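You operate a simulated robot arm through the tools that you are given. There is no shell and no other tool. Be economical: measure what you need, move in short steps, check, and stop when the job is done.

The job below is to be done with a simulated two-armed robot. You get a single attempt, and the scene is never put back.

Task
Pick up the box marked "fine filter" from the bench area marked final work with one hand, pass it to the other hand and put it on the shelf under the fine work table. Set down upright: box.

It is judged by the outcome, as a careful person would: the job done as asked, and still so three seconds after it is handed in. It fails if anything else is knocked over, pushed out of place, dropped, spilled or broken.

Robot
Two 7-joint arms with two-finger parallel grippers on one trunk, on a base that drives. Base frame: it is fixed to the floor where the robot stands at the start and does not move with it; the origin is under the middle of the robot, x ahead of it, y to its left, z up; the surface under the hand at the start is at about z = 0.9. Units: m, rad, N and s.
The left shoulder is at the start at [0.02, 0.113, 1.272], the right one opposite. With the tool pointing down near the work surface each hand reaches from about 0.22 to 0.6 m from the robot's upright axis, wherever it stands, measured 20 degrees to its own side. Places, roughly: shelf under the fine work table [3, -0.2, 0.3]. Payload 1.57 kg a hand.
The tool frame of a hand sits at the grasp point between the pads (the TCP): z along the fingers, y along the line on which they close. The tips reach 0.03 m beyond it. Largest opening 0.08 m; finger width 0.017, thickness 0.012; the body of the gripper, 0.04 by 0.082 m, starts 0.08 m behind the TCP.
Orientation is told as [roll, pitch, yaw] about the base's x, y, z axes, in that order, counted from this pose: with the fingers straight down and closing along the base's y, the tool's x points along the base's -x, its y along +y and its z along -z.

Tools
- The arms move only by the tool nudge_tool. It takes "left_steps", "right_steps" or both (then of equal length, played together; a hand with none holds still); each is one flat list of numbers, 7 for each row, row after row: the opening, from 0 (shut) to 1 (fully open), then the shift along the tool's x, y, z in m, then the turn, a rotation vector about the tool's x, y, z in rad. In form: [claw, dx, dy, dz, wx, wy, wz, claw, dx, dy, dz, wx, wy, wz, ...]. A call has 1 to 20 rows; each row is the pose to reach, as a shift and turn from the pose commanded when the call began, along the tool's axes at that moment. A row lasts 0.2 s, in which the tool goes at most 0.05 m and 0.15 rad; a call with a longer step from one row to the next is refused whole, and so is a gripper value outside its range. Where a pose cannot be reached the arm comes as near as it can. A force on the tool above 40 N (or 10 N above the force at the start of the call, whichever is more), or a blocked arm, ends the call early, and 0.2 s more pass. Each finger travels about 0.045 m/s and halts on what it meets, pressing with about 35 N; the grip force reading is that of the motor and also rises with nothing between the fingers. The clock runs only during rows and for 0.2 s after the last one: add rows that repeat a pose to give the fingers time. The reply holds the time, the measured pose of the TCP, the force on the tool along the base axes, the opening and the grip force, in the units named above and with some noise, with the torque about the TCP (base axes, N m) and any sound that the robot's microphone picked up.
- Cameras (640 x 400 px; columns grow to the right, rows downward): "scene" is now at [0.0857, -0.012, 1.378]; the picture's right is [-0.16, -0.99, 0.00], its down [-0.75, 0.12, -0.66] and it looks along [0.65, -0.10, -0.76] (base axes); focal length 220 px, centre (320, 200). "left" rides on the left gripper at [0.072, 0.007, -0.122] in its tool frame; the picture's right is [-0.09, 1.00, 0.00], its down [-0.84, -0.08, -0.54] and it looks along [-0.54, -0.05, 0.84] (tool axes); focal length 238 px, centre (320, 200). "right" rides on the right gripper at [0.072, -0.007, -0.122] in its tool frame; the picture's right is [0.09, 1.00, 0.00], its down [-0.84, 0.08, -0.54] and it looks along [-0.54, 0.05, 0.84] (tool axes); focal length 238 px, centre (320, 200). There is no depth. A picture from a camera that has moved, and an enlarged one, comes with that camera's place and axes in the base frame and with its lens.
- snapshot(camera): a new picture of that camera. The clock stands still meanwhile.
- raise_lower(by): slides the trunk up (or, below 0, down) by that many m; the arms and the scene camera ride with it, the base frame stays. It gives what a move gives, with no picture.
- roll_base(legs): drives the robot by 1 to 6 legs, each [ahead, left, turn to the left] in m, m and rad, along the robot's own axes; the way and the turn of a leg run together, so that a leg with both is an arc; at most 1.5 m and 3.142 rad a leg. The arms and the cameras ride along, it lands a little off, and it stops where it bumps. It gives what a move gives.
- turn_head(pan, tilt): turns the head with the scene camera to pan (to the left, within 1.396 rad either way) and tilt (down, from -0.506 to 1.204), counted from straight ahead of the robot. It gives what a move gives.
- zoom(camera, box): a new picture of the part [left, top, right, bottom] of that camera's present view, enlarged. The clock stands still meanwhile.
- finish_job(): hands the job in; it is judged then, once.

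Work in short steps. Places have to be worked out from the pictures, the camera data and where the tool is seen: move nearer, look again, correct. Check each grasp and each placing, and mend what went wrong. You have 120 turns and 100 pictures in all, those below and enlarged ones among them. Open the grippers and draw the arms clear of the work before you hand the job in, unless the task says otherwise; then end with one line.

The tools are called by a JSON object that holds its "api" and its "payload". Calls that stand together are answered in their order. nudge_tool: Moves the arms, as the interface text tells. Its arguments: {"type":"object","properties":{"left_steps":{"type":"array"},"right_steps":{"type":"array"}},"required":[]} The other tools are called the same way: raise_lower (by) slides the trunk up or down; roll_base (legs) drives the base; turn_head (pan, tilt) turns the head that bears the scene camera; snapshot (camera) takes a picture; zoom (camera, box) takes an enlarged picture of a part of a camera's view; finish_job () hands the job in.

At the start:

```text
time_s: 0.0
left_tcp_pos: [0.4899, 0.1889, 1.1635]
left_tool_rot: [0.001, 0.0, 0.001]
left_wrist_force: [-0.4, -0.4, 0.0]
left_wrist_torque: [-0.03, 0.03, 0.01]
left_finger_gap: 0.08
left_grasp_force: 0.1
right_tcp_pos: [0.4122, -0.2098, 1.1228]
right_tool_rot: [0.0, 0.0, 0.001]
right_wrist_force: [-0.1, -0.3, -0.2]
right_wrist_torque: [0.0, 0.02, -0.01]
right_finger_gap: 0.0796
right_grasp_force: 0.1
trunk travel left (down, up): [-0.325, 0.245]
robot x, y, heading: [-0.0001, -0.0007, 0.002]
head pan, tilt: [-0.159, 0.855]
```

scene: 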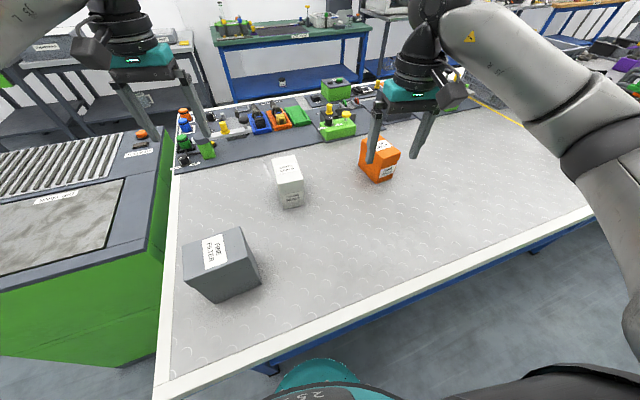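
right: 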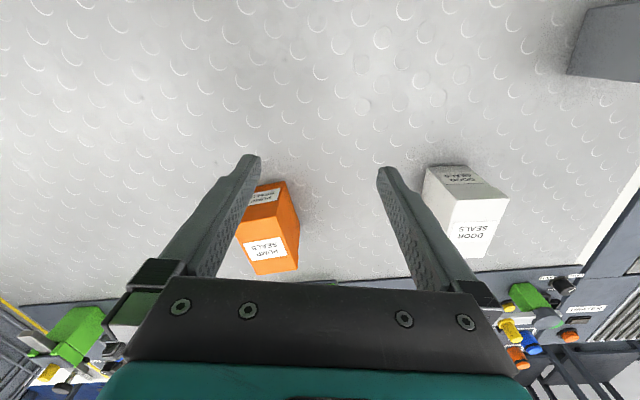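
left: 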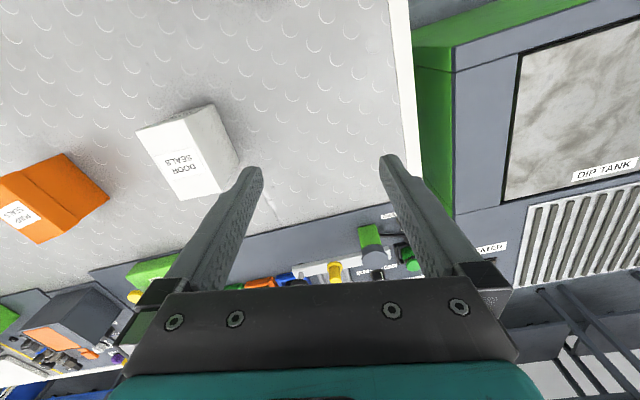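

The dark grey box on the near left looks like "fine filter"; I zoom in on the labels to be sure.

{"api": "zoom", "payload": {"camera": "scene", "box": [160, 210, 288, 320]}}

{"api": "turn_head", "payload": {"pan": 0, "tilt": 0.3}}

{"api": "snapshot", "payload": {"camera": "scene"}}

```text
3.64 times, centred on (224, 265) of scene
camera zoom: at [0.0857, -0.012, 1.378], right [-0.16, -0.99, 0.0], down [-0.75, 0.12, -0.66], along [0.65, -0.1, -0.76], focal length 800 px, centre (669, -36)
```

zoom: 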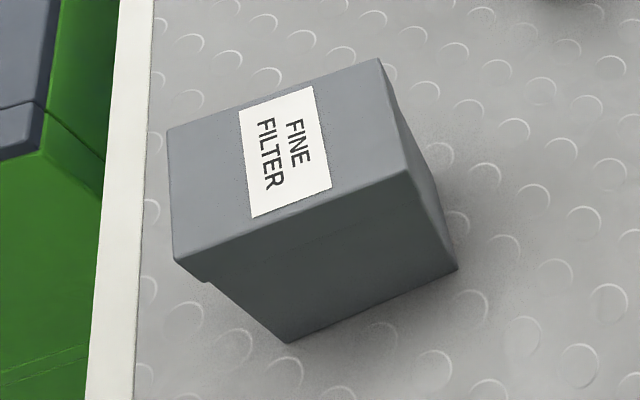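

```text
time_s: 1.0
left_tcp_pos: [0.4892, 0.1885, 1.1638]
left_tool_rot: [0.0, 0.0, -0.002]
left_wrist_force: [0.7, 0.8, 0.3]
left_wrist_torque: [0.0, -0.02, 0.04]
left_finger_gap: 0.0799
left_grasp_force: 0.0
right_tcp_pos: [0.4123, -0.2095, 1.1233]
right_tool_rot: [-0.002, 0.0, -0.001]
right_wrist_force: [0.6, 0.3, 0.9]
right_wrist_torque: [-0.01, -0.01, 0.05]
right_finger_gap: 0.08
right_grasp_force: 0.2
trunk travel left (down, up): [-0.325, 0.245]
robot x, y, heading: [-0.0001, 0.0022, -0.0]
head pan, tilt: [0.0, 0.3]
```

```text
95 pictures are left
camera scene: at [0.1022, 0.0003, 1.4267], right [0.0, -1.0, 0.0], down [-0.3, 0.0, -0.95], along [0.95, 0.0, -0.3], focal length 220 px, centre (320, 200)
```

scene: 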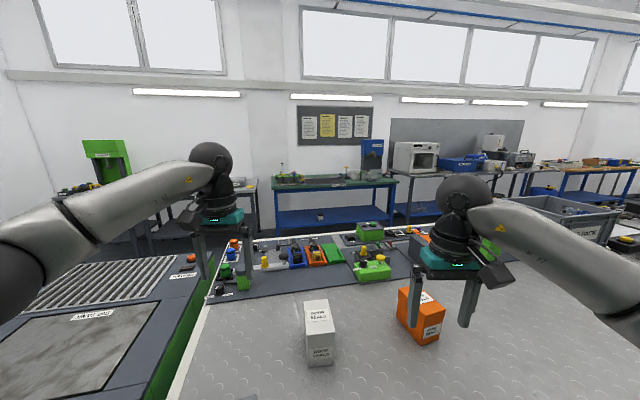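

The grey box is the "FINE FILTER". I estimate its top at about 0.105 × 0.073 m, centred near [0.30, 0.145], with its top at z≈1.02 and the short side about 14° off base x. I bring the left hand above it, turned to close on the short side.

{"api": "nudge_tool", "payload": {"left_steps": [1, 0.0208, -0.0049, 0, 0, 0, 0.1467, 1, 0.0416, -0.0098, 0, 0, 0, 0.2934, 1, 0.0624, -0.0147, 0, 0, 0, 0.44, 1, 0.0832, -0.0196, 0, 0, 0, 0.5867, 1, 0.104, -0.0245, 0, 0, 0, 0.7333, 1, 0.1248, -0.0294, 0, 0, 0, 0.88, 1, 0.1456, -0.0343, 0, 0, 0, 1.0267, 1, 0.1664, -0.0392, 0, 0, 0, 1.1733, 1, 0.187, -0.044, 0, 0, 0, 1.32, 1, 0.187, -0.044, 0, 0, 0, 1.32]}}

{"api": "snapshot", "payload": {"camera": "left"}}

{"api": "turn_head", "payload": {"pan": 0.3, "tilt": 1.0}}

{"api": "snapshot", "payload": {"camera": "scene"}}

```text
time_s: 3.2
left_tcp_pos: [0.2933, 0.138, 1.1656]
left_tool_rot: [-0.001, 0.0, -1.319]
left_wrist_force: [-0.2, 0.2, 0.3]
left_wrist_torque: [0.03, -0.03, 0.01]
left_finger_gap: 0.0799
left_grasp_force: 0.0
left hand out of reach, approached as far as the arm can: row 9, 10
right_tcp_pos: [0.4125, -0.2084, 1.1221]
right_tool_rot: [0.001, 0.0, 0.0]
right_wrist_force: [-0.3, 0.3, 0.7]
right_wrist_torque: [0.0, 0.02, 0.0]
right_finger_gap: 0.0801
right_grasp_force: 0.1
trunk travel left (down, up): [-0.325, 0.245]
robot x, y, heading: [-0.0003, 0.003, -0.001]
head pan, tilt: [0.0, 0.3]
```

```text
94 pictures are left
camera left: at [0.2826, 0.21, 1.2877], right [0.99, 0.16, 0.0], down [0.13, -0.83, 0.54], along [0.09, -0.53, -0.84], focal length 238 px, centre (320, 200)
```

left: 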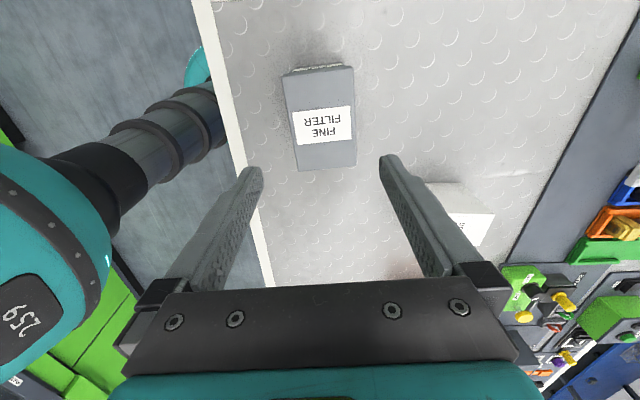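

```text
time_s: 4.2
left_tcp_pos: [0.2945, 0.1397, 1.1667]
left_tool_rot: [0.001, 0.001, -1.318]
left_wrist_force: [0.9, 0.7, 0.1]
left_wrist_torque: [-0.01, -0.02, 0.02]
left_finger_gap: 0.0802
left_grasp_force: 0.1
right_tcp_pos: [0.4118, -0.2087, 1.1241]
right_tool_rot: [-0.001, -0.001, 0.001]
right_wrist_force: [1.1, -0.7, -0.3]
right_wrist_torque: [0.0, -0.02, 0.02]
right_finger_gap: 0.0801
right_grasp_force: 0.2
trunk travel left (down, up): [-0.325, 0.245]
robot x, y, heading: [0.0034, -0.0013, -0.0]
head pan, tilt: [0.3, 1.0]
```

```text
93 pictures are left
camera scene: at [0.0754, 0.0209, 1.3674], right [0.3, -0.96, 0.0], down [-0.8, -0.25, -0.54], along [0.52, 0.16, -0.84], focal length 220 px, centre (320, 200)
```

scene: 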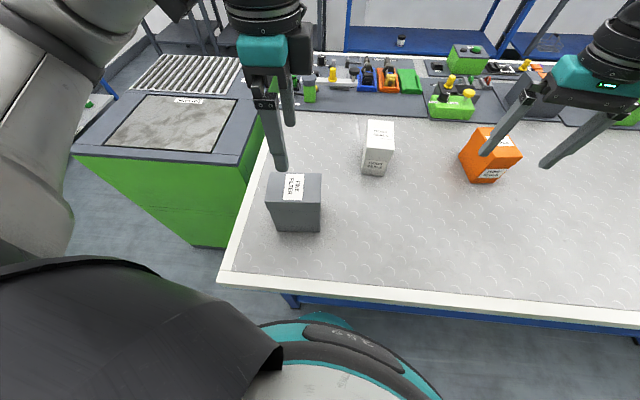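

The two views agree: the lid is about 0.070 × 0.105 m, its centre near [0.298, 0.143] and its top at z≈1.025. The left arm is cramped here, so I back the base 0.12 m and bring the hand forward again.

{"api": "roll_base", "payload": {"legs": [[-0.12, 0, 0]]}}

```text
time_s: 5.5
left_tcp_pos: [0.1723, 0.1386, 1.167]
left_tool_rot: [0.002, 0.0, -1.315]
left_wrist_force: [0.2, 0.7, 0.2]
left_wrist_torque: [0.01, -0.03, -0.03]
left_finger_gap: 0.0801
left_grasp_force: 0.1
right_tcp_pos: [0.2915, -0.2076, 1.1226]
right_tool_rot: [-0.001, -0.003, 0.0]
right_wrist_force: [-1.9, 0.4, 0.1]
right_wrist_torque: [-0.02, -0.04, -0.01]
right_finger_gap: 0.0801
right_grasp_force: 0.0
trunk travel left (down, up): [-0.325, 0.245]
robot x, y, heading: [-0.1203, 0.0003, 0.006]
head pan, tilt: [0.3, 1.0]
```

I move back over the box and down to TCP z≈1.10, which still leaves the tips above the lid, then look again.

{"api": "nudge_tool", "payload": {"left_steps": [1, -0.007, 0.031, 0, 0, 0, 0, 1, -0.014, 0.0615, 0, 0, 0, 0, 1, -0.021, 0.093, 0.02, 0, 0, -0.01, 1, -0.0275, 0.123, 0.045, 0, 0, -0.01, 1, -0.0275, 0.123, 0.065, 0, 0, -0.01, 1, -0.0275, 0.123, 0.065, 0, 0, -0.01]}}

{"api": "snapshot", "payload": {"camera": "left"}}

{"api": "snapshot", "payload": {"camera": "scene"}}

```text
time_s: 6.9
left_tcp_pos: [0.207, 0.0957, 1.121]
left_tool_rot: [0.001, 0.003, -1.293]
left_wrist_force: [0.6, -0.4, 0.5]
left_wrist_torque: [0.03, 0.0, 0.05]
left_finger_gap: 0.08
left_grasp_force: 0.0
left hand out of reach, approached as far as the arm can: row 1, 2, 3, 4, 5, 6
right_tcp_pos: [0.2934, -0.2105, 1.1219]
right_tool_rot: [-0.001, 0.003, 0.0]
right_wrist_force: [0.4, 0.6, 0.7]
right_wrist_torque: [0.03, 0.03, 0.03]
right_finger_gap: 0.0801
right_grasp_force: 0.1
trunk travel left (down, up): [-0.325, 0.245]
robot x, y, heading: [-0.1174, -0.0025, 0.005]
head pan, tilt: [0.3, 1.0]
```

```text
92 pictures are left
camera left: at [0.1931, 0.1668, 1.2428], right [0.98, 0.18, 0.0], down [0.16, -0.83, 0.54], along [0.1, -0.53, -0.84], focal length 238 px, centre (320, 200)
```

left: 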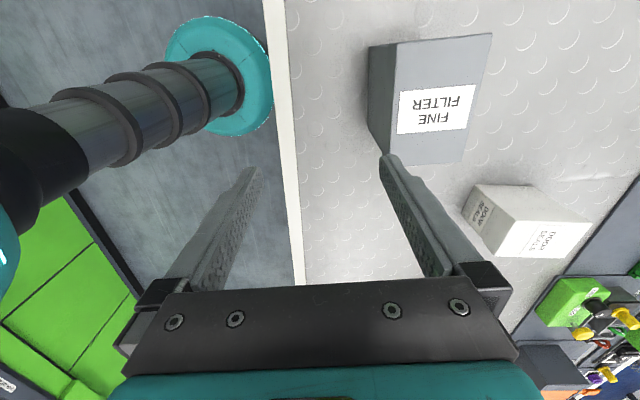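

```text
91 pictures are left
camera scene: at [-0.044, 0.0199, 1.3672], right [0.3, -0.96, 0.0], down [-0.8, -0.25, -0.54], along [0.51, 0.16, -0.84], focal length 220 px, centre (320, 200)
```

scene: 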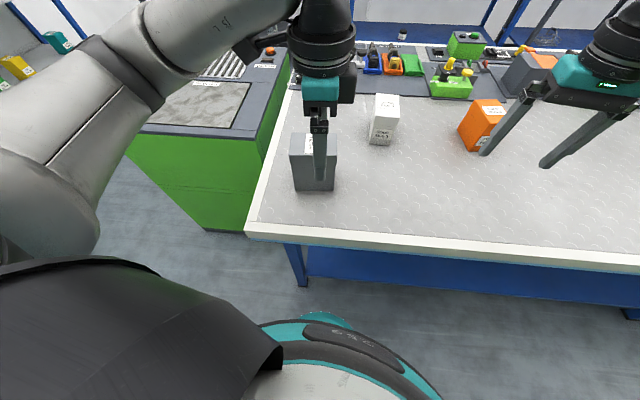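

The left wrist hits a joint limit at this yaw. I lift and unwind the wrist in the air; after that I'll turn the base to the right so the grasp needs less wrist yaw.

{"api": "nudge_tool", "payload": {"left_steps": [1, 0, 0, -0.03, 0, 0, 0, 1, 0, 0, -0.045, 0, 0, -0.1, 1, 0, 0, -0.045, 0, 0, -0.22, 1, 0, 0, -0.045, 0, 0, -0.34, 1, 0, 0, -0.045, 0, 0, -0.46, 1, 0, 0, -0.045, 0, 0, -0.57, 1, 0, 0, -0.045, 0, 0, -0.57]}}

```text
time_s: 8.5
left_tcp_pos: [0.203, 0.099, 1.1651]
left_tool_rot: [0.0, 0.002, -0.733]
left_wrist_force: [-0.2, -0.7, -1.1]
left_wrist_torque: [0.01, -0.02, -0.03]
left_finger_gap: 0.08
left_grasp_force: 0.1
right_tcp_pos: [0.292, -0.2078, 1.1229]
right_tool_rot: [0.0, 0.0, 0.0]
right_wrist_force: [0.2, -0.4, -0.2]
right_wrist_torque: [0.01, 0.0, 0.01]
right_finger_gap: 0.0801
right_grasp_force: 0.1
trunk travel left (down, up): [-0.325, 0.245]
robot x, y, heading: [-0.1238, -0.0009, 0.002]
head pan, tilt: [0.3, 1.0]
```

Unwound. I move the hand to a comfortable spot ahead of the robot, then shift the base left and turn it right.

{"api": "nudge_tool", "payload": {"left_steps": [1, -0.011, 0.034, 0, 0, 0, 0, 1, -0.022, 0.068, 0, 0, 0, 0, 1, -0.033, 0.102, 0, 0, 0, 0, 1, -0.044, 0.135, 0, 0, 0, 0, 1, -0.044, 0.135, 0, 0, 0, 0]}}

{"api": "roll_base", "payload": {"legs": [[-0.045, 0.257, 0], [0, 0, -0.6]]}}

{"api": "snapshot", "payload": {"camera": "left"}}

{"api": "snapshot", "payload": {"camera": "scene"}}

```text
time_s: 9.7
left_tcp_pos: [0.3202, 0.1648, 1.1627]
left_tool_rot: [0.001, -0.001, -0.736]
left_wrist_force: [-0.2, -0.8, -0.4]
left_wrist_torque: [0.02, 0.01, -0.03]
left_finger_gap: 0.0799
left_grasp_force: 0.0
left hand out of reach, approached as far as the arm can: row 4, 5
right_tcp_pos: [0.2921, -0.2096, 1.1224]
right_tool_rot: [0.001, -0.002, 0.0]
right_wrist_force: [0.4, -0.4, -0.2]
right_wrist_torque: [0.0, 0.0, 0.0]
right_finger_gap: 0.0796
right_grasp_force: 0.1
trunk travel left (down, up): [-0.325, 0.245]
robot x, y, heading: [-0.1199, -0.0012, 0.003]
head pan, tilt: [0.3, 1.0]
```

```text
time_s: 13.2
left_tcp_pos: [0.2907, 0.1326, 1.1639]
left_tool_rot: [0.002, 0.0, -1.341]
left_wrist_force: [0.6, -0.2, -0.1]
left_wrist_torque: [0.01, 0.01, -0.02]
left_finger_gap: 0.0798
left_grasp_force: 0.2
right_tcp_pos: [0.0567, -0.159, 1.124]
right_tool_rot: [-0.002, 0.002, -0.603]
right_wrist_force: [0.4, -0.3, 0.0]
right_wrist_torque: [0.0, -0.05, 0.0]
right_finger_gap: 0.0799
right_grasp_force: 0.2
trunk travel left (down, up): [-0.325, 0.245]
robot x, y, heading: [-0.1683, 0.2477, -0.6]
head pan, tilt: [0.3, 1.0]
```

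```text
90 pictures are left
camera left: at [0.2802, 0.2043, 1.2846], right [0.99, 0.14, 0.0], down [0.11, -0.83, 0.54], along [0.07, -0.54, -0.84], focal length 238 px, centre (320, 200)
```

left: 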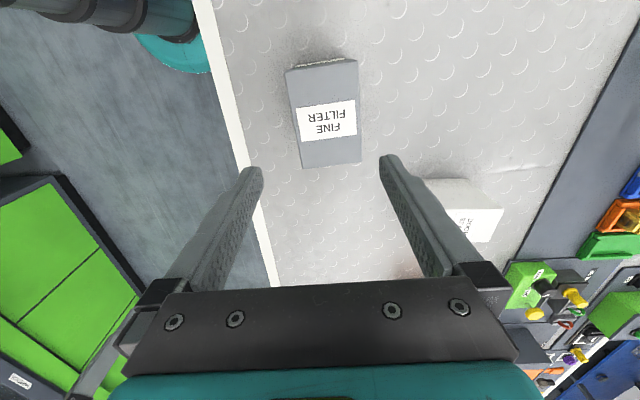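

```text
89 pictures are left
camera scene: at [-0.0912, 0.2212, 1.3673], right [-0.3, -0.95, 0.0], down [-0.8, 0.25, -0.54], along [0.52, -0.16, -0.84], focal length 220 px, centre (320, 200)
```

scene: 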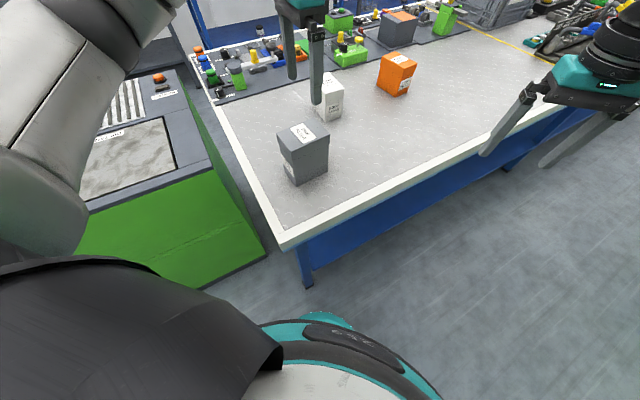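

The box centre is now about [0.2955, 0.139]. I align over it, offset slightly toward its −y end to leave room for the other hand, and descend to just above the lid.

{"api": "nudge_tool", "payload": {"left_steps": [1, -0.01, 0.0064, 0.02, 0, 0, -0.02, 1, -0.01, 0.0064, 0.045, 0, 0, -0.02, 1, -0.01, 0.0064, 0.07, 0, 0, -0.02, 1, -0.01, 0.0064, 0.085, 0, 0, -0.02, 1, -0.01, 0.0064, 0.085, 0, 0, -0.02]}}

{"api": "snapshot", "payload": {"camera": "left"}}

{"api": "zoom", "payload": {"camera": "scene", "box": [230, 20, 390, 220]}}

```text
time_s: 14.4
left_tcp_pos: [0.2994, 0.1238, 1.0772]
left_tool_rot: [0.001, 0.0, -1.321]
left_wrist_force: [0.1, -0.2, 0.1]
left_wrist_torque: [0.02, 0.0, -0.03]
left_finger_gap: 0.0802
left_grasp_force: 0.0
right_tcp_pos: [0.0569, -0.1589, 1.1219]
right_tool_rot: [0.001, 0.0, -0.605]
right_wrist_force: [0.0, 1.2, 0.9]
right_wrist_torque: [0.0, 0.01, 0.02]
right_finger_gap: 0.08
right_grasp_force: 0.0
trunk travel left (down, up): [-0.325, 0.245]
robot x, y, heading: [-0.1657, 0.2461, -0.603]
head pan, tilt: [0.3, 1.0]
```

```text
88 pictures are left
camera left: at [0.2881, 0.195, 1.1983], right [0.99, 0.16, 0.0], down [0.13, -0.83, 0.54], along [0.09, -0.54, -0.84], focal length 238 px, centre (320, 200)
```

left: 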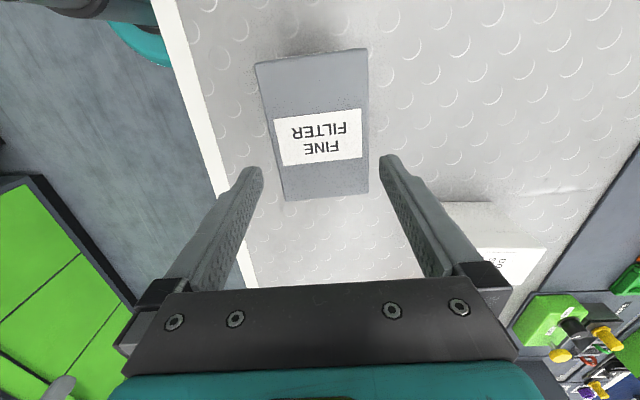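

```text
2.00 times, centred on (310, 120) of scene
camera zoom: at [-0.0911, 0.2213, 1.3673], right [-0.3, -0.95, 0.0], down [-0.8, 0.25, -0.54], along [0.52, -0.16, -0.84], focal length 440 px, centre (340, 360)
```

zoom: 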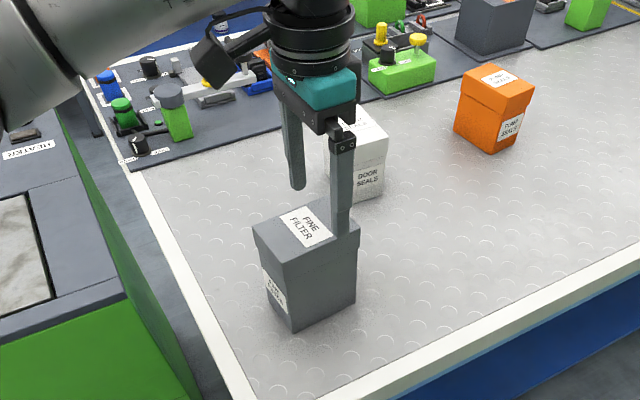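

Alignment is within 2 mm with about 5 mm clearance per side. I correct 1.7 mm and 0.02 rad, then descend around the lid.

{"api": "nudge_tool", "payload": {"left_steps": [1, 0, 0.0017, 0.008, 0, 0, -0.02, 1, 0, 0.0017, 0.02, 0, 0, -0.02, 1, 0, 0.0017, 0.035, 0, 0, -0.02, 1, 0, 0.0017, 0.05, 0, 0, -0.02, 1, 0, 0.0017, 0.065, 0, 0, -0.02, 1, 0, 0.0017, 0.078, 0, 0, -0.02, 1, 0, 0.0017, 0.078, 0, 0, -0.02]}}

{"api": "snapshot", "payload": {"camera": "left"}}

```text
time_s: 16.0
left_tcp_pos: [0.3013, 0.1255, 0.9992]
left_tool_rot: [0.001, -0.001, -1.301]
left_wrist_force: [0.0, 0.5, 0.4]
left_wrist_torque: [0.0, -0.02, -0.01]
left_finger_gap: 0.0799
left_grasp_force: 0.1
right_tcp_pos: [0.0564, -0.1593, 1.1228]
right_tool_rot: [0.0, -0.001, -0.605]
right_wrist_force: [0.1, 0.9, -0.3]
right_wrist_torque: [-0.01, 0.0, -0.01]
right_finger_gap: 0.0801
right_grasp_force: 0.0
trunk travel left (down, up): [-0.325, 0.245]
robot x, y, heading: [-0.1657, 0.2436, -0.607]
head pan, tilt: [0.3, 1.0]
```

```text
86 pictures are left
camera left: at [0.2879, 0.1966, 1.1211], right [0.98, 0.18, 0.0], down [0.15, -0.83, 0.54], along [0.1, -0.53, -0.84], focal length 238 px, centre (320, 200)
```

left: 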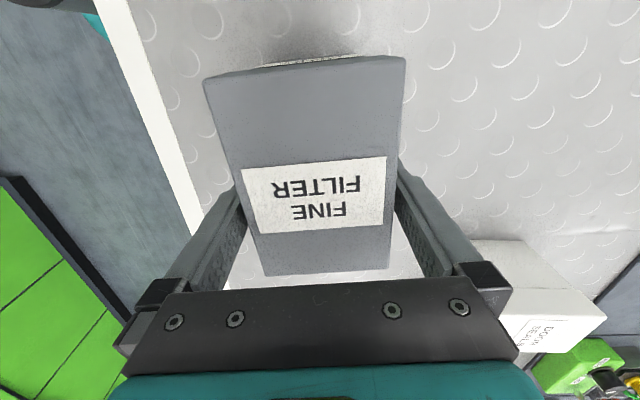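

The fingers straddle the box, so I close and hold.

{"api": "nudge_tool", "payload": {"left_steps": [0, 0, 0, 0, 0, 0, 0, 0, 0, 0, 0, 0, 0, 0, 0, 0, 0, 0, 0, 0, 0, 0, 0, 0, 0, 0, 0, 0]}}

```text
time_s: 17.0
left_tcp_pos: [0.3003, 0.1259, 0.9998]
left_tool_rot: [-0.001, 0.001, -1.3]
left_wrist_force: [0.1, 0.4, -0.7]
left_wrist_torque: [-0.05, -0.05, 0.01]
left_finger_gap: 0.0677
left_grasp_force: 34.6
right_tcp_pos: [0.0567, -0.1582, 1.1229]
right_tool_rot: [0.001, 0.001, -0.604]
right_wrist_force: [-0.7, -0.5, -1.0]
right_wrist_torque: [-0.01, -0.04, -0.01]
right_finger_gap: 0.08
right_grasp_force: 0.1
trunk travel left (down, up): [-0.325, 0.245]
robot x, y, heading: [-0.164, 0.2492, -0.602]
head pan, tilt: [0.3, 1.0]
```

Gripped: gap 0.068, 35 N. I lift it 0.12 m straight up.

{"api": "nudge_tool", "payload": {"left_steps": [0, 0, 0, -0.015, 0, 0, 0, 0, 0, 0, -0.04, 0, 0, 0, 0, 0, 0, -0.07, 0, 0, 0, 0, 0, 0, -0.1, 0, 0, 0, 0, 0, 0, -0.12, 0, 0, 0, 0, 0, 0, -0.12, 0, 0, 0]}}

{"api": "snapshot", "payload": {"camera": "scene"}}

```text
time_s: 18.4
left_tcp_pos: [0.3021, 0.1227, 1.12]
left_tool_rot: [0.0, -0.001, -1.3]
left_wrist_force: [0.3, 0.0, -2.5]
left_wrist_torque: [-0.04, -0.01, 0.0]
left_finger_gap: 0.0676
left_grasp_force: 35.2
right_tcp_pos: [0.0572, -0.1574, 1.1225]
right_tool_rot: [0.0, 0.001, -0.603]
right_wrist_force: [0.2, 1.1, -0.1]
right_wrist_torque: [-0.01, -0.02, -0.03]
right_finger_gap: 0.08
right_grasp_force: 0.2
trunk travel left (down, up): [-0.325, 0.245]
robot x, y, heading: [-0.1647, 0.2457, -0.606]
head pan, tilt: [0.3, 1.0]
```

```text
85 pictures are left
camera scene: at [-0.0908, 0.2213, 1.3673], right [-0.3, -0.95, 0.0], down [-0.8, 0.25, -0.54], along [0.52, -0.16, -0.84], focal length 220 px, centre (320, 200)
```

scene: 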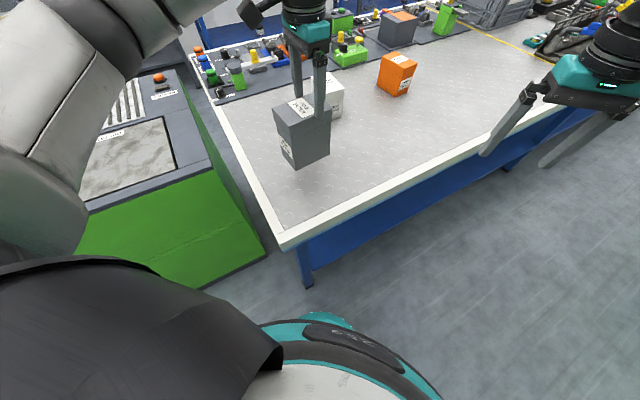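

Secure and light (~0.24 kg). Before moving the base, I look to the right for the route around the bench.

{"api": "turn_head", "payload": {"pan": -0.7, "tilt": 0.35}}

{"api": "snapshot", "payload": {"camera": "scene"}}

{"api": "turn_head", "payload": {"pan": 0.3, "tilt": 0.35}}

{"api": "snapshot", "payload": {"camera": "scene"}}

```text
time_s: 19.6
left_tcp_pos: [0.3033, 0.1216, 1.1194]
left_tool_rot: [0.001, 0.001, -1.3]
left_wrist_force: [0.3, -0.6, -2.2]
left_wrist_torque: [-0.04, 0.01, -0.04]
left_finger_gap: 0.0677
left_grasp_force: 34.8
right_tcp_pos: [0.0567, -0.1587, 1.1228]
right_tool_rot: [-0.001, -0.001, -0.603]
right_wrist_force: [0.5, 0.4, 0.1]
right_wrist_torque: [-0.01, 0.01, -0.03]
right_finger_gap: 0.08
right_grasp_force: 0.2
trunk travel left (down, up): [-0.325, 0.245]
robot x, y, heading: [-0.1669, 0.2523, -0.606]
head pan, tilt: [-0.7, 0.351]
```

```text
84 pictures are left
camera scene: at [-0.1327, 0.1524, 1.422], right [-0.96, -0.26, 0.0], down [-0.09, 0.33, -0.94], along [0.25, -0.91, -0.34], focal length 220 px, centre (320, 200)
```

scene: 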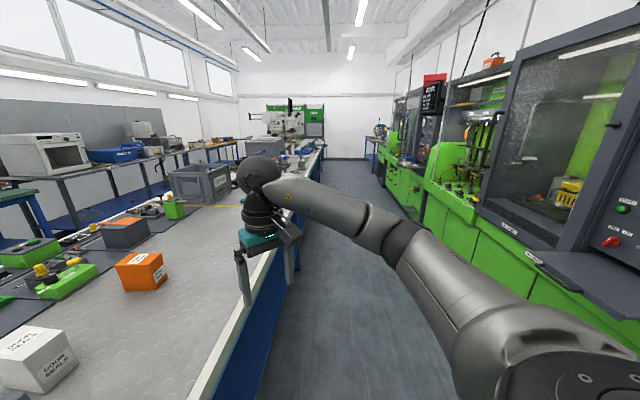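

```text
time_s: 20.9
left_tcp_pos: [0.3032, 0.1227, 1.1191]
left_tool_rot: [0.0, 0.0, -1.301]
left_wrist_force: [0.4, -0.8, -3.2]
left_wrist_torque: [-0.03, -0.03, 0.0]
left_finger_gap: 0.0674
left_grasp_force: 35.4
right_tcp_pos: [0.0566, -0.1578, 1.1236]
right_tool_rot: [0.001, 0.002, -0.604]
right_wrist_force: [0.2, 0.6, 0.7]
right_wrist_torque: [-0.02, 0.01, -0.02]
right_finger_gap: 0.08
right_grasp_force: 0.0
trunk travel left (down, up): [-0.325, 0.245]
robot x, y, heading: [-0.1602, 0.2506, -0.6]
head pan, tilt: [0.3, 0.351]
```

```text
83 pictures are left
camera scene: at [-0.0685, 0.2142, 1.4221], right [-0.3, -0.95, 0.0], down [-0.33, 0.1, -0.94], along [0.9, -0.28, -0.34], focal length 220 px, centre (320, 200)
```

scene: 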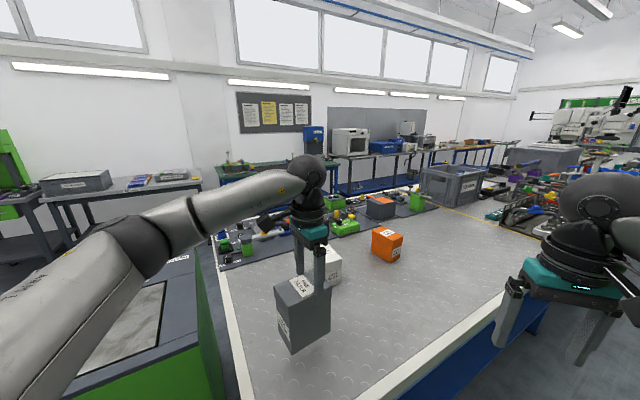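

The bench runs long to the right, so I check the left side.

{"api": "turn_head", "payload": {"pan": 1.39, "tilt": 0.35}}

{"api": "snapshot", "payload": {"camera": "scene"}}

```text
time_s: 22.2
left_tcp_pos: [0.303, 0.1229, 1.1196]
left_tool_rot: [-0.001, 0.0, -1.3]
left_wrist_force: [-0.5, -0.5, -1.9]
left_wrist_torque: [-0.02, 0.03, 0.03]
left_finger_gap: 0.0677
left_grasp_force: 34.9
right_tcp_pos: [0.0571, -0.1582, 1.1233]
right_tool_rot: [0.0, 0.001, -0.603]
right_wrist_force: [0.1, -0.2, -0.7]
right_wrist_torque: [0.0, -0.03, -0.01]
right_finger_gap: 0.08
right_grasp_force: 0.0
trunk travel left (down, up): [-0.325, 0.245]
robot x, y, heading: [-0.1635, 0.2468, -0.606]
head pan, tilt: [1.389, 0.351]
```

```text
82 pictures are left
camera scene: at [-0.0914, 0.308, 1.4221], right [0.71, -0.71, 0.0], down [-0.24, -0.24, -0.94], along [0.66, 0.66, -0.34], focal length 220 px, centre (320, 200)
```

scene: 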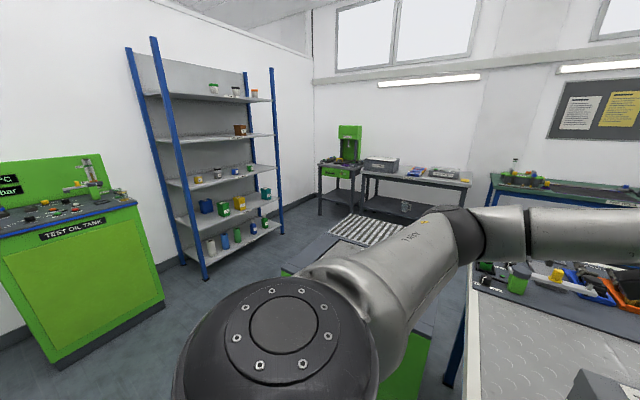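

There's about 1 m of free aisle left of the dip tank (y≈1.05 to 2.1), so I'll go that way. First I back off from the bench for the handover and point the head at the workspace.

{"api": "roll_base", "payload": {"legs": [[-0.32, 0, 0]]}}

{"api": "turn_head", "payload": {"pan": 0, "tilt": 0.7}}

{"api": "nudge_tool", "payload": {"left_steps": [0, 0, 0, 0, 0, 0, -0.1, 0, 0, 0, 0, 0, 0, -0.2, 0, 0, 0, 0, 0, 0, -0.3, 0, 0, 0, 0, 0, 0, -0.4, 0, 0, 0, 0, 0, 0, -0.5, 0, 0, 0, 0, 0, 0, -0.6, 0, 0, 0, 0, 0, 0, -0.695, 0, 0, 0, 0, 0, 0, -0.695]}}

{"api": "snapshot", "payload": {"camera": "scene"}}

```text
time_s: 24.4
left_tcp_pos: [0.0428, 0.3002, 1.119]
left_tool_rot: [0.002, 0.001, -1.304]
left_wrist_force: [0.6, 0.9, -2.1]
left_wrist_torque: [-0.03, -0.04, 0.02]
left_finger_gap: 0.0675
left_grasp_force: 35.4
right_tcp_pos: [-0.2049, 0.0197, 1.123]
right_tool_rot: [-0.001, -0.002, -0.607]
right_wrist_force: [0.4, 0.0, 0.0]
right_wrist_torque: [0.02, -0.03, -0.02]
right_finger_gap: 0.0801
right_grasp_force: 0.0
trunk travel left (down, up): [-0.325, 0.245]
robot x, y, heading: [-0.4225, 0.4259, -0.607]
head pan, tilt: [1.389, 0.351]
```

```text
time_s: 25.9
left_tcp_pos: [0.0422, 0.3008, 1.1195]
left_tool_rot: [0.0, -0.001, -1.306]
left_wrist_force: [-0.8, -0.1, -2.7]
left_wrist_torque: [-0.04, 0.06, 0.02]
left_finger_gap: 0.0676
left_grasp_force: 35.1
right_tcp_pos: [-0.2049, 0.0195, 1.1233]
right_tool_rot: [-0.001, -0.001, -0.61]
right_wrist_force: [-1.1, -1.2, 1.5]
right_wrist_torque: [0.0, 0.02, -0.04]
right_finger_gap: 0.08
right_grasp_force: 0.1
trunk travel left (down, up): [-0.325, 0.245]
robot x, y, heading: [-0.425, 0.4253, -0.606]
head pan, tilt: [0.0, 0.7]
```

```text
time_s: 27.7
left_tcp_pos: [0.0418, 0.2997, 1.1199]
left_tool_rot: [0.003, 0.0, -0.608]
left_wrist_force: [-0.6, -0.3, -2.5]
left_wrist_torque: [-0.04, -0.02, 0.04]
left_finger_gap: 0.0679
left_grasp_force: 35.3
right_tcp_pos: [-0.2044, 0.0199, 1.1219]
right_tool_rot: [0.001, -0.001, -0.611]
right_wrist_force: [0.0, 0.5, -0.6]
right_wrist_torque: [-0.01, 0.0, 0.04]
right_finger_gap: 0.0801
right_grasp_force: 0.0
trunk travel left (down, up): [-0.325, 0.245]
robot x, y, heading: [-0.4217, 0.4284, -0.608]
head pan, tilt: [0.0, 0.7]
```

```text
81 pictures are left
camera scene: at [-0.347, 0.3733, 1.3907], right [-0.57, -0.82, 0.0], down [-0.53, 0.37, -0.76], along [0.63, -0.44, -0.64], focal length 220 px, centre (320, 200)
```

scene: 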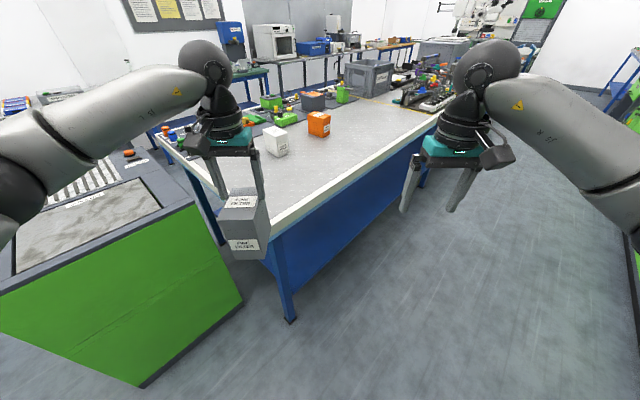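

Both hands now align with the robot's heading. I bring the left hand to the middle and pitch the right hand's fingers forward (about 35° below horizontal) off to its side, to check this pose is reachable.

{"api": "nudge_tool", "payload": {"left_steps": [0, -0.007, -0.02, 0, 0, 0, 0, 0, -0.014, -0.04, 0, 0, 0, 0, 0, -0.02, -0.06, 0, 0, 0, 0, 0, -0.027, -0.08, 0, 0, 0, 0, 0, -0.034, -0.1, 0, 0, 0, 0, 0, -0.04, -0.12, 0, 0, 0, 0, 0, -0.046, -0.139, 0, 0, 0, 0, 0, -0.046, -0.139, 0, 0, 0, 0], "right_steps": [1, 0.007, 0, 0, 0, -0.137, 0, 1, 0.014, 0, 0, 0, -0.274, 0, 1, 0.021, 0, 0, 0, -0.411, 0, 1, 0.028, 0, 0, 0, -0.548, 0, 1, 0.035, 0, 0, 0, -0.685, 0, 1, 0.042, 0, 0, 0, -0.822, 0, 1, 0.05, 0, 0, 0, -0.96, 0, 1, 0.05, 0, 0, 0, -0.96, 0]}}

{"api": "snapshot", "payload": {"camera": "scene"}}

```text
time_s: 29.5
left_tcp_pos: [0.0009, 0.1605, 1.1209]
left_tool_rot: [-0.001, 0.0, -0.607]
left_wrist_force: [0.2, 0.7, -3.0]
left_wrist_torque: [0.0, 0.02, 0.0]
left_finger_gap: 0.0675
left_grasp_force: 34.8
right_tcp_pos: [-0.2097, 0.0094, 1.1142]
right_tool_rot: [-0.001, -0.96, -0.607]
right_wrist_force: [0.0, 1.1, 0.3]
right_wrist_torque: [0.0, -0.02, 0.0]
right_finger_gap: 0.0798
right_grasp_force: 0.1
right hand out of reach, approached as far as the arm can: row 6, 7, 8
trunk travel left (down, up): [-0.325, 0.245]
robot x, y, heading: [-0.422, 0.4254, -0.609]
head pan, tilt: [0.0, 0.7]
```

```text
80 pictures are left
camera scene: at [-0.3466, 0.3736, 1.3906], right [-0.57, -0.82, 0.0], down [-0.53, 0.37, -0.76], along [0.63, -0.44, -0.64], focal length 220 px, centre (320, 200)
```

scene: 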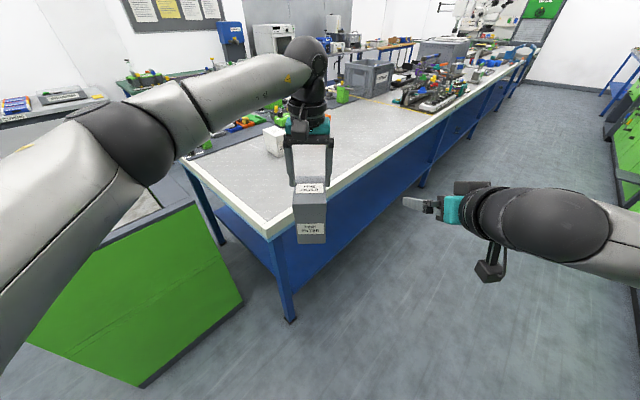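

Right pose works. I push the left hand 0.04 m further out and slide the right hand across to a point behind the box, in line with its lower half.

{"api": "nudge_tool", "payload": {"left_steps": [0, -0.02, 0, 0, 0, 0, 0, 0, -0.04, 0, 0, 0, 0, 0, 0, -0.04, 0, 0, 0, 0, 0, 0, -0.04, 0, 0, 0, 0, 0, 0, -0.04, 0, 0, 0, 0, 0, 0, -0.04, 0, 0, 0, 0, 0, 0, -0.04, 0, 0, 0, 0, 0, 0, -0.04, 0, 0, 0, 0, 0], "right_steps": [1, 0, 0, 0, 0, 0, 0, 1, -0.0023, 0.041, 0.001, 0, 0, 0, 1, -0.0046, 0.082, 0.002, 0, 0, 0, 1, -0.0069, 0.123, 0.003, 0, 0, 0, 1, -0.009, 0.164, 0.004, 0, 0, 0, 1, -0.0115, 0.205, 0.005, 0, 0, 0, 1, -0.0135, 0.2446, 0.005, 0, 0, 0, 1, -0.0135, 0.2446, 0.005, 0, 0, 0]}}

{"api": "snapshot", "payload": {"camera": "scene"}}

{"api": "snapshot", "payload": {"camera": "right"}}

```text
time_s: 31.3
left_tcp_pos: [0.0323, 0.135, 1.1219]
left_tool_rot: [0.001, 0.0, -0.61]
left_wrist_force: [0.3, 0.2, -2.8]
left_wrist_torque: [-0.01, 0.01, 0.01]
left_finger_gap: 0.0675
left_grasp_force: 34.9
right_tcp_pos: [-0.0582, 0.2058, 1.1248]
right_tool_rot: [0.001, -0.959, -0.609]
right_wrist_force: [0.5, -0.6, 0.1]
right_wrist_torque: [-0.01, 0.05, 0.04]
right_finger_gap: 0.08
right_grasp_force: 0.0
trunk travel left (down, up): [-0.325, 0.245]
robot x, y, heading: [-0.4253, 0.4295, -0.612]
head pan, tilt: [0.0, 0.7]
```

```text
79 pictures are left
camera scene: at [-0.3473, 0.3729, 1.3906], right [-0.57, -0.82, 0.0], down [-0.53, 0.37, -0.76], along [0.63, -0.44, -0.64], focal length 220 px, centre (320, 200)
```

scene: 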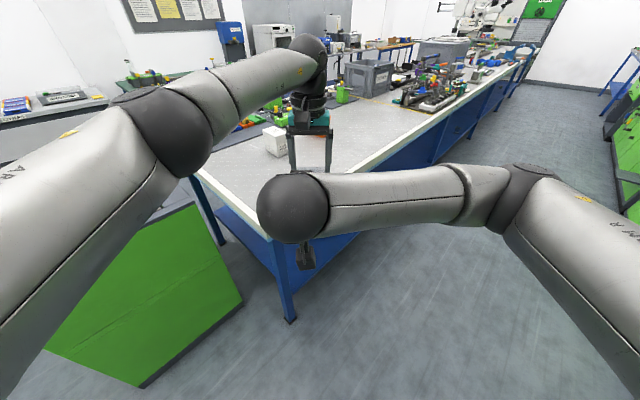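

```text
78 pictures are left
camera right: at [-0.1784, 0.2799, 1.1348], right [0.53, 0.85, -0.08], down [0.07, 0.04, 1.0], along [0.85, -0.53, -0.04], focal length 238 px, centre (320, 200)
```

right: 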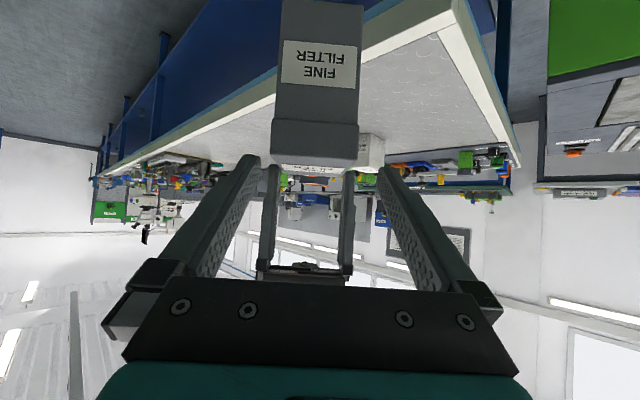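

The right fingers are centred on the box, with the tips about 2 cm short of its near face. I advance 0.1 m along the finger direction, watching forces.

{"api": "nudge_tool", "payload": {"right_steps": [1, 0, 0, 0.02, 0, 0, 0, 1, 0, 0, 0.035, 0, 0, 0, 1, 0, 0, 0.05, 0, 0, 0, 1, 0, 0, 0.065, 0, 0, 0, 1, 0, 0, 0.08, 0, 0, 0, 1, 0, 0, 0.09, 0, 0, 0, 1, 0, 0, 0.1, 0, 0, 0, 1, 0, 0, 0.1, 0, 0, 0]}}

{"api": "snapshot", "payload": {"camera": "right"}}

{"api": "snapshot", "payload": {"camera": "left"}}

```text
time_s: 33.1
left_tcp_pos: [0.031, 0.138, 1.1211]
left_tool_rot: [0.001, 0.001, -0.612]
left_wrist_force: [0.1, 0.0, -1.9]
left_wrist_torque: [-0.06, -0.02, 0.03]
left_finger_gap: 0.0676
left_grasp_force: 34.1
right_tcp_pos: [0.0069, 0.1589, 1.0673]
right_tool_rot: [0.0, -0.959, -0.607]
right_wrist_force: [-0.1, -0.1, 0.2]
right_wrist_torque: [0.02, 0.04, 0.04]
right_finger_gap: 0.08
right_grasp_force: 0.1
trunk travel left (down, up): [-0.325, 0.245]
robot x, y, heading: [-0.4248, 0.4278, -0.602]
head pan, tilt: [0.0, 0.7]
```

```text
77 pictures are left
camera right: at [-0.1129, 0.2334, 1.0771], right [0.53, 0.85, -0.08], down [0.07, 0.04, 1.0], along [0.85, -0.53, -0.04], focal length 238 px, centre (320, 200)
```

right: 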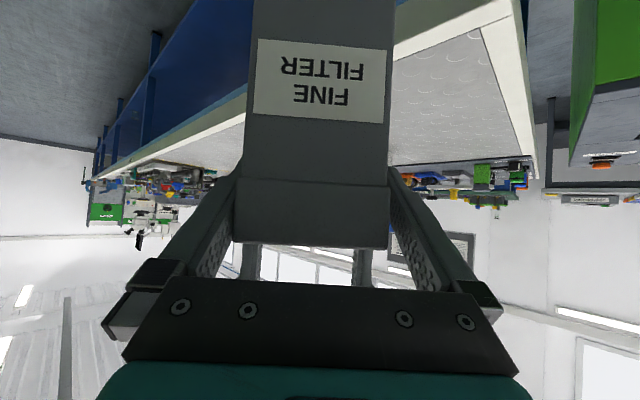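

```text
76 pictures are left
camera left: at [-0.0235, 0.1832, 1.2429], right [0.65, 0.76, 0.0], down [0.64, -0.54, 0.54], along [0.41, -0.35, -0.84], focal length 238 px, centre (320, 200)
```

left: 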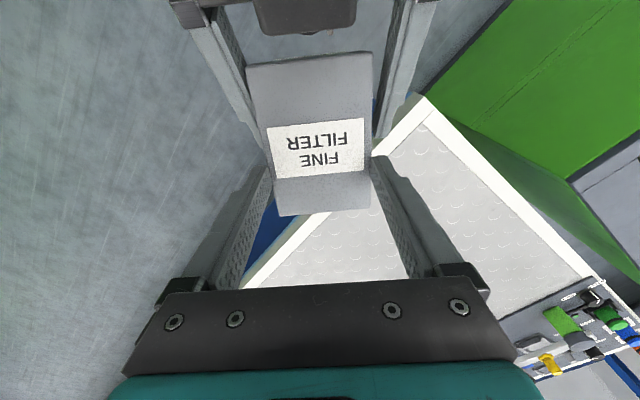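

Right fingers bracket the box cleanly. I close the right hand while the left holds.

{"api": "nudge_tool", "payload": {"right_steps": [0, 0, 0, 0, 0, 0, 0, 0, 0, 0, 0, 0, 0, 0, 0, 0, 0, 0, 0, 0, 0, 0, 0, 0, 0, 0, 0, 0]}}

```text
time_s: 34.1
left_tcp_pos: [0.0332, 0.1383, 1.1216]
left_tool_rot: [0.005, 0.0, -0.609]
left_wrist_force: [10.6, 11.8, -1.1]
left_wrist_torque: [0.51, -0.15, -0.73]
left_finger_gap: 0.0676
left_grasp_force: 34.5
right_tcp_pos: [0.0057, 0.157, 1.0667]
right_tool_rot: [-0.005, -0.96, -0.612]
right_wrist_force: [-9.3, -11.2, -1.1]
right_wrist_torque: [0.13, -0.37, 0.26]
right_finger_gap: 0.0679
right_grasp_force: 35.1
trunk travel left (down, up): [-0.325, 0.245]
robot x, y, heading: [-0.4234, 0.429, -0.604]
head pan, tilt: [0.0, 0.7]
```

Both grip at ~35 N, with a ~15 N side load from slight misalignment. I ease the right hand 3 mm toward −y to relieve it.

{"api": "nudge_tool", "payload": {"right_steps": [0, 0, -0.0015, 0, 0, 0, 0, 0, 0, -0.003, 0, 0, 0, 0, 0, 0, -0.003, 0, 0, 0, 0]}}

```text
time_s: 34.9
left_tcp_pos: [0.0313, 0.1374, 1.1217]
left_tool_rot: [0.003, 0.0, -0.608]
left_wrist_force: [4.0, 8.2, -1.7]
left_wrist_torque: [0.71, -0.77, 0.45]
left_finger_gap: 0.0675
left_grasp_force: 35.6
right_tcp_pos: [0.0044, 0.156, 1.0664]
right_tool_rot: [-0.003, -0.96, -0.609]
right_wrist_force: [-3.7, -8.5, 0.5]
right_wrist_torque: [-0.22, 0.56, -0.84]
right_finger_gap: 0.068
right_grasp_force: 35.3
trunk travel left (down, up): [-0.325, 0.245]
robot x, y, heading: [-0.4216, 0.4298, -0.608]
head pan, tilt: [0.0, 0.7]
```

Load roughly halved; small enough. I open the left hand while the right holds, and then look before withdrawing.

{"api": "nudge_tool", "payload": {"left_steps": [0.9, 0, 0, 0, 0, 0, 0, 1, 0, 0, 0, 0, 0, 0, 1, 0, 0, 0, 0, 0, 0]}}

{"api": "snapshot", "payload": {"camera": "left"}}

```text
time_s: 35.7
left_tcp_pos: [0.0321, 0.137, 1.1213]
left_tool_rot: [-0.001, 0.0, -0.612]
left_wrist_force: [-0.6, 0.0, 0.3]
left_wrist_torque: [0.01, -0.04, 0.0]
left_finger_gap: 0.0798
left_grasp_force: 0.1
right_tcp_pos: [0.0043, 0.1564, 1.0675]
right_tool_rot: [0.002, -0.958, -0.608]
right_wrist_force: [-0.1, 0.2, 0.9]
right_wrist_torque: [0.04, 0.02, -0.02]
right_finger_gap: 0.0677
right_grasp_force: 35.5
trunk travel left (down, up): [-0.325, 0.245]
robot x, y, heading: [-0.4251, 0.4259, -0.604]
head pan, tilt: [0.0, 0.7]
```

```text
75 pictures are left
camera left: at [-0.0237, 0.1829, 1.243], right [0.65, 0.76, 0.0], down [0.64, -0.54, 0.54], along [0.41, -0.35, -0.84], focal length 238 px, centre (320, 200)
```

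left: 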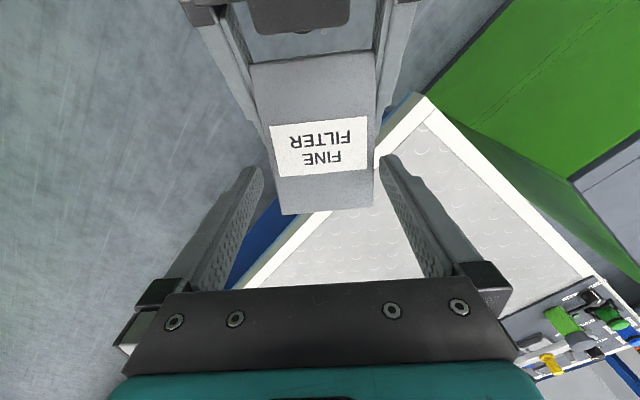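

The box is held by the right hand alone and the left fingers are clear. I raise the left hand straight up, then move it aside.

{"api": "nudge_tool", "payload": {"left_steps": [1, 0, 0, -0.02, 0, 0, 0, 1, 0, 0, -0.05, 0, 0, 0, 1, 0, 0, -0.08, 0, 0, 0, 1, 0, 0, -0.1, 0, 0, 0, 1, 0, 0.05, -0.1, 0, 0, 0, 1, 0, 0.1, -0.1, 0, 0, 0, 1, 0.02, 0.14, -0.1, 0, 0, 0, 1, 0.06, 0.165, -0.1, 0, 0, 0, 1, 0.1, 0.165, -0.1, 0, 0, 0]}}

{"api": "snapshot", "payload": {"camera": "scene"}}

{"api": "snapshot", "payload": {"camera": "right"}}

```text
time_s: 37.7
left_tcp_pos: [0.0483, 0.3271, 1.2221]
left_tool_rot: [-0.001, 0.0, -0.606]
left_wrist_force: [-0.6, 1.4, 0.5]
left_wrist_torque: [0.01, -0.05, -0.01]
left_finger_gap: 0.0799
left_grasp_force: 0.1
left hand out of reach, approached as far as the arm can: row 4, 5, 6
right_tcp_pos: [0.0032, 0.1558, 1.0682]
right_tool_rot: [0.0, -0.961, -0.608]
right_wrist_force: [0.4, -0.2, 0.0]
right_wrist_torque: [0.04, 0.05, 0.0]
right_finger_gap: 0.0679
right_grasp_force: 34.8
trunk travel left (down, up): [-0.325, 0.245]
robot x, y, heading: [-0.4227, 0.4251, -0.609]
head pan, tilt: [0.0, 0.7]
```

```text
74 pictures are left
camera scene: at [-0.3484, 0.3732, 1.3907], right [-0.57, -0.82, 0.0], down [-0.53, 0.37, -0.77], along [0.63, -0.44, -0.64], focal length 220 px, centre (320, 200)
```

scene: 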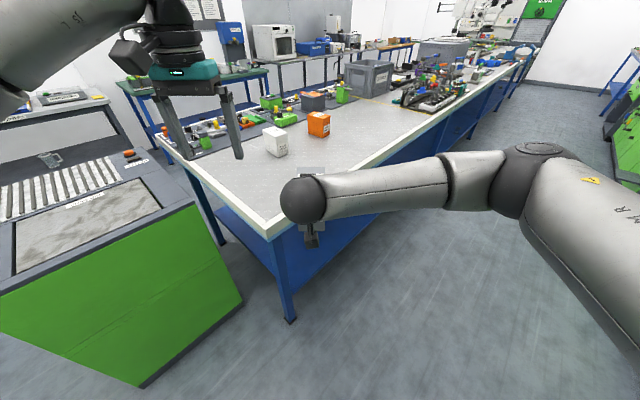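

```text
73 pictures are left
camera right: at [-0.1158, 0.2308, 1.0769], right [0.53, 0.85, -0.08], down [0.07, 0.04, 1.0], along [0.85, -0.53, -0.04], focal length 238 px, centre (320, 200)
```

right: 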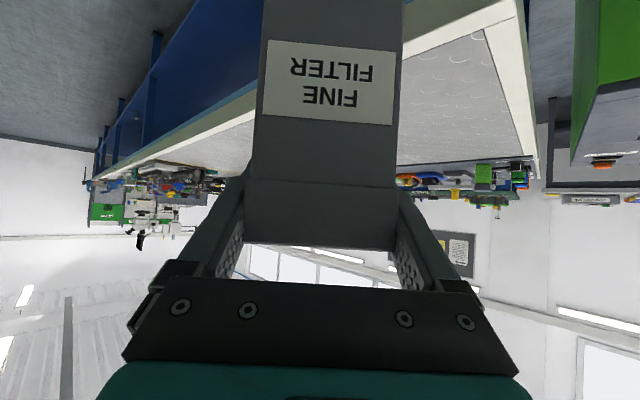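

The box is upright in the right hand. I turn to heading 0, then strafe left along the aisle partway and check clearances.

{"api": "roll_base", "payload": {"legs": [[0, 0, 0.607], [0, 0.8, 0]]}}

{"api": "turn_head", "payload": {"pan": 0.5, "tilt": 0.7}}

{"api": "snapshot", "payload": {"camera": "scene"}}

```text
time_s: 43.5
left_tcp_pos: [0.0308, 1.3887, 1.2224]
left_tool_rot: [0.0, 0.0, -0.015]
left_wrist_force: [0.4, 0.0, 0.9]
left_wrist_torque: [0.02, -0.04, 0.02]
left_finger_gap: 0.0804
left_grasp_force: 0.0
right_tcp_pos: [0.091, 1.2228, 1.0668]
right_tool_rot: [-0.001, -0.96, -0.012]
right_wrist_force: [-1.2, -0.3, 0.6]
right_wrist_torque: [0.0, 0.07, 0.0]
right_finger_gap: 0.068
right_grasp_force: 35.0
trunk travel left (down, up): [-0.325, 0.245]
robot x, y, heading: [-0.4126, 1.2092, -0.017]
head pan, tilt: [0.0, 0.7]
```

```text
time_s: 44.5
left_tcp_pos: [0.0303, 1.3894, 1.2203]
left_tool_rot: [0.002, 0.0, -0.014]
left_wrist_force: [-0.2, -0.6, 0.0]
left_wrist_torque: [0.0, 0.0, 0.01]
left_finger_gap: 0.08
left_grasp_force: 0.1
right_tcp_pos: [0.0899, 1.2223, 1.0658]
right_tool_rot: [0.0, -0.96, -0.011]
right_wrist_force: [-0.4, 0.8, -0.6]
right_wrist_torque: [0.03, 0.04, 0.02]
right_finger_gap: 0.0677
right_grasp_force: 35.2
trunk travel left (down, up): [-0.325, 0.245]
robot x, y, heading: [-0.4166, 1.2054, -0.012]
head pan, tilt: [0.499, 0.7]
```

```text
72 pictures are left
camera scene: at [-0.3323, 1.2464, 1.3907], right [0.47, -0.88, 0.0], down [-0.57, -0.3, -0.76], along [0.68, 0.36, -0.64], focal length 220 px, centre (320, 200)
```

scene: 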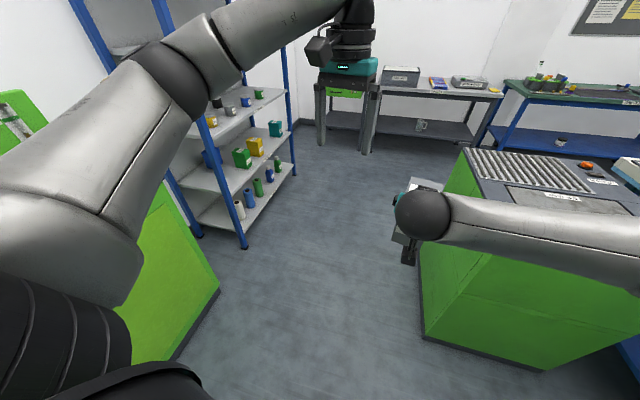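

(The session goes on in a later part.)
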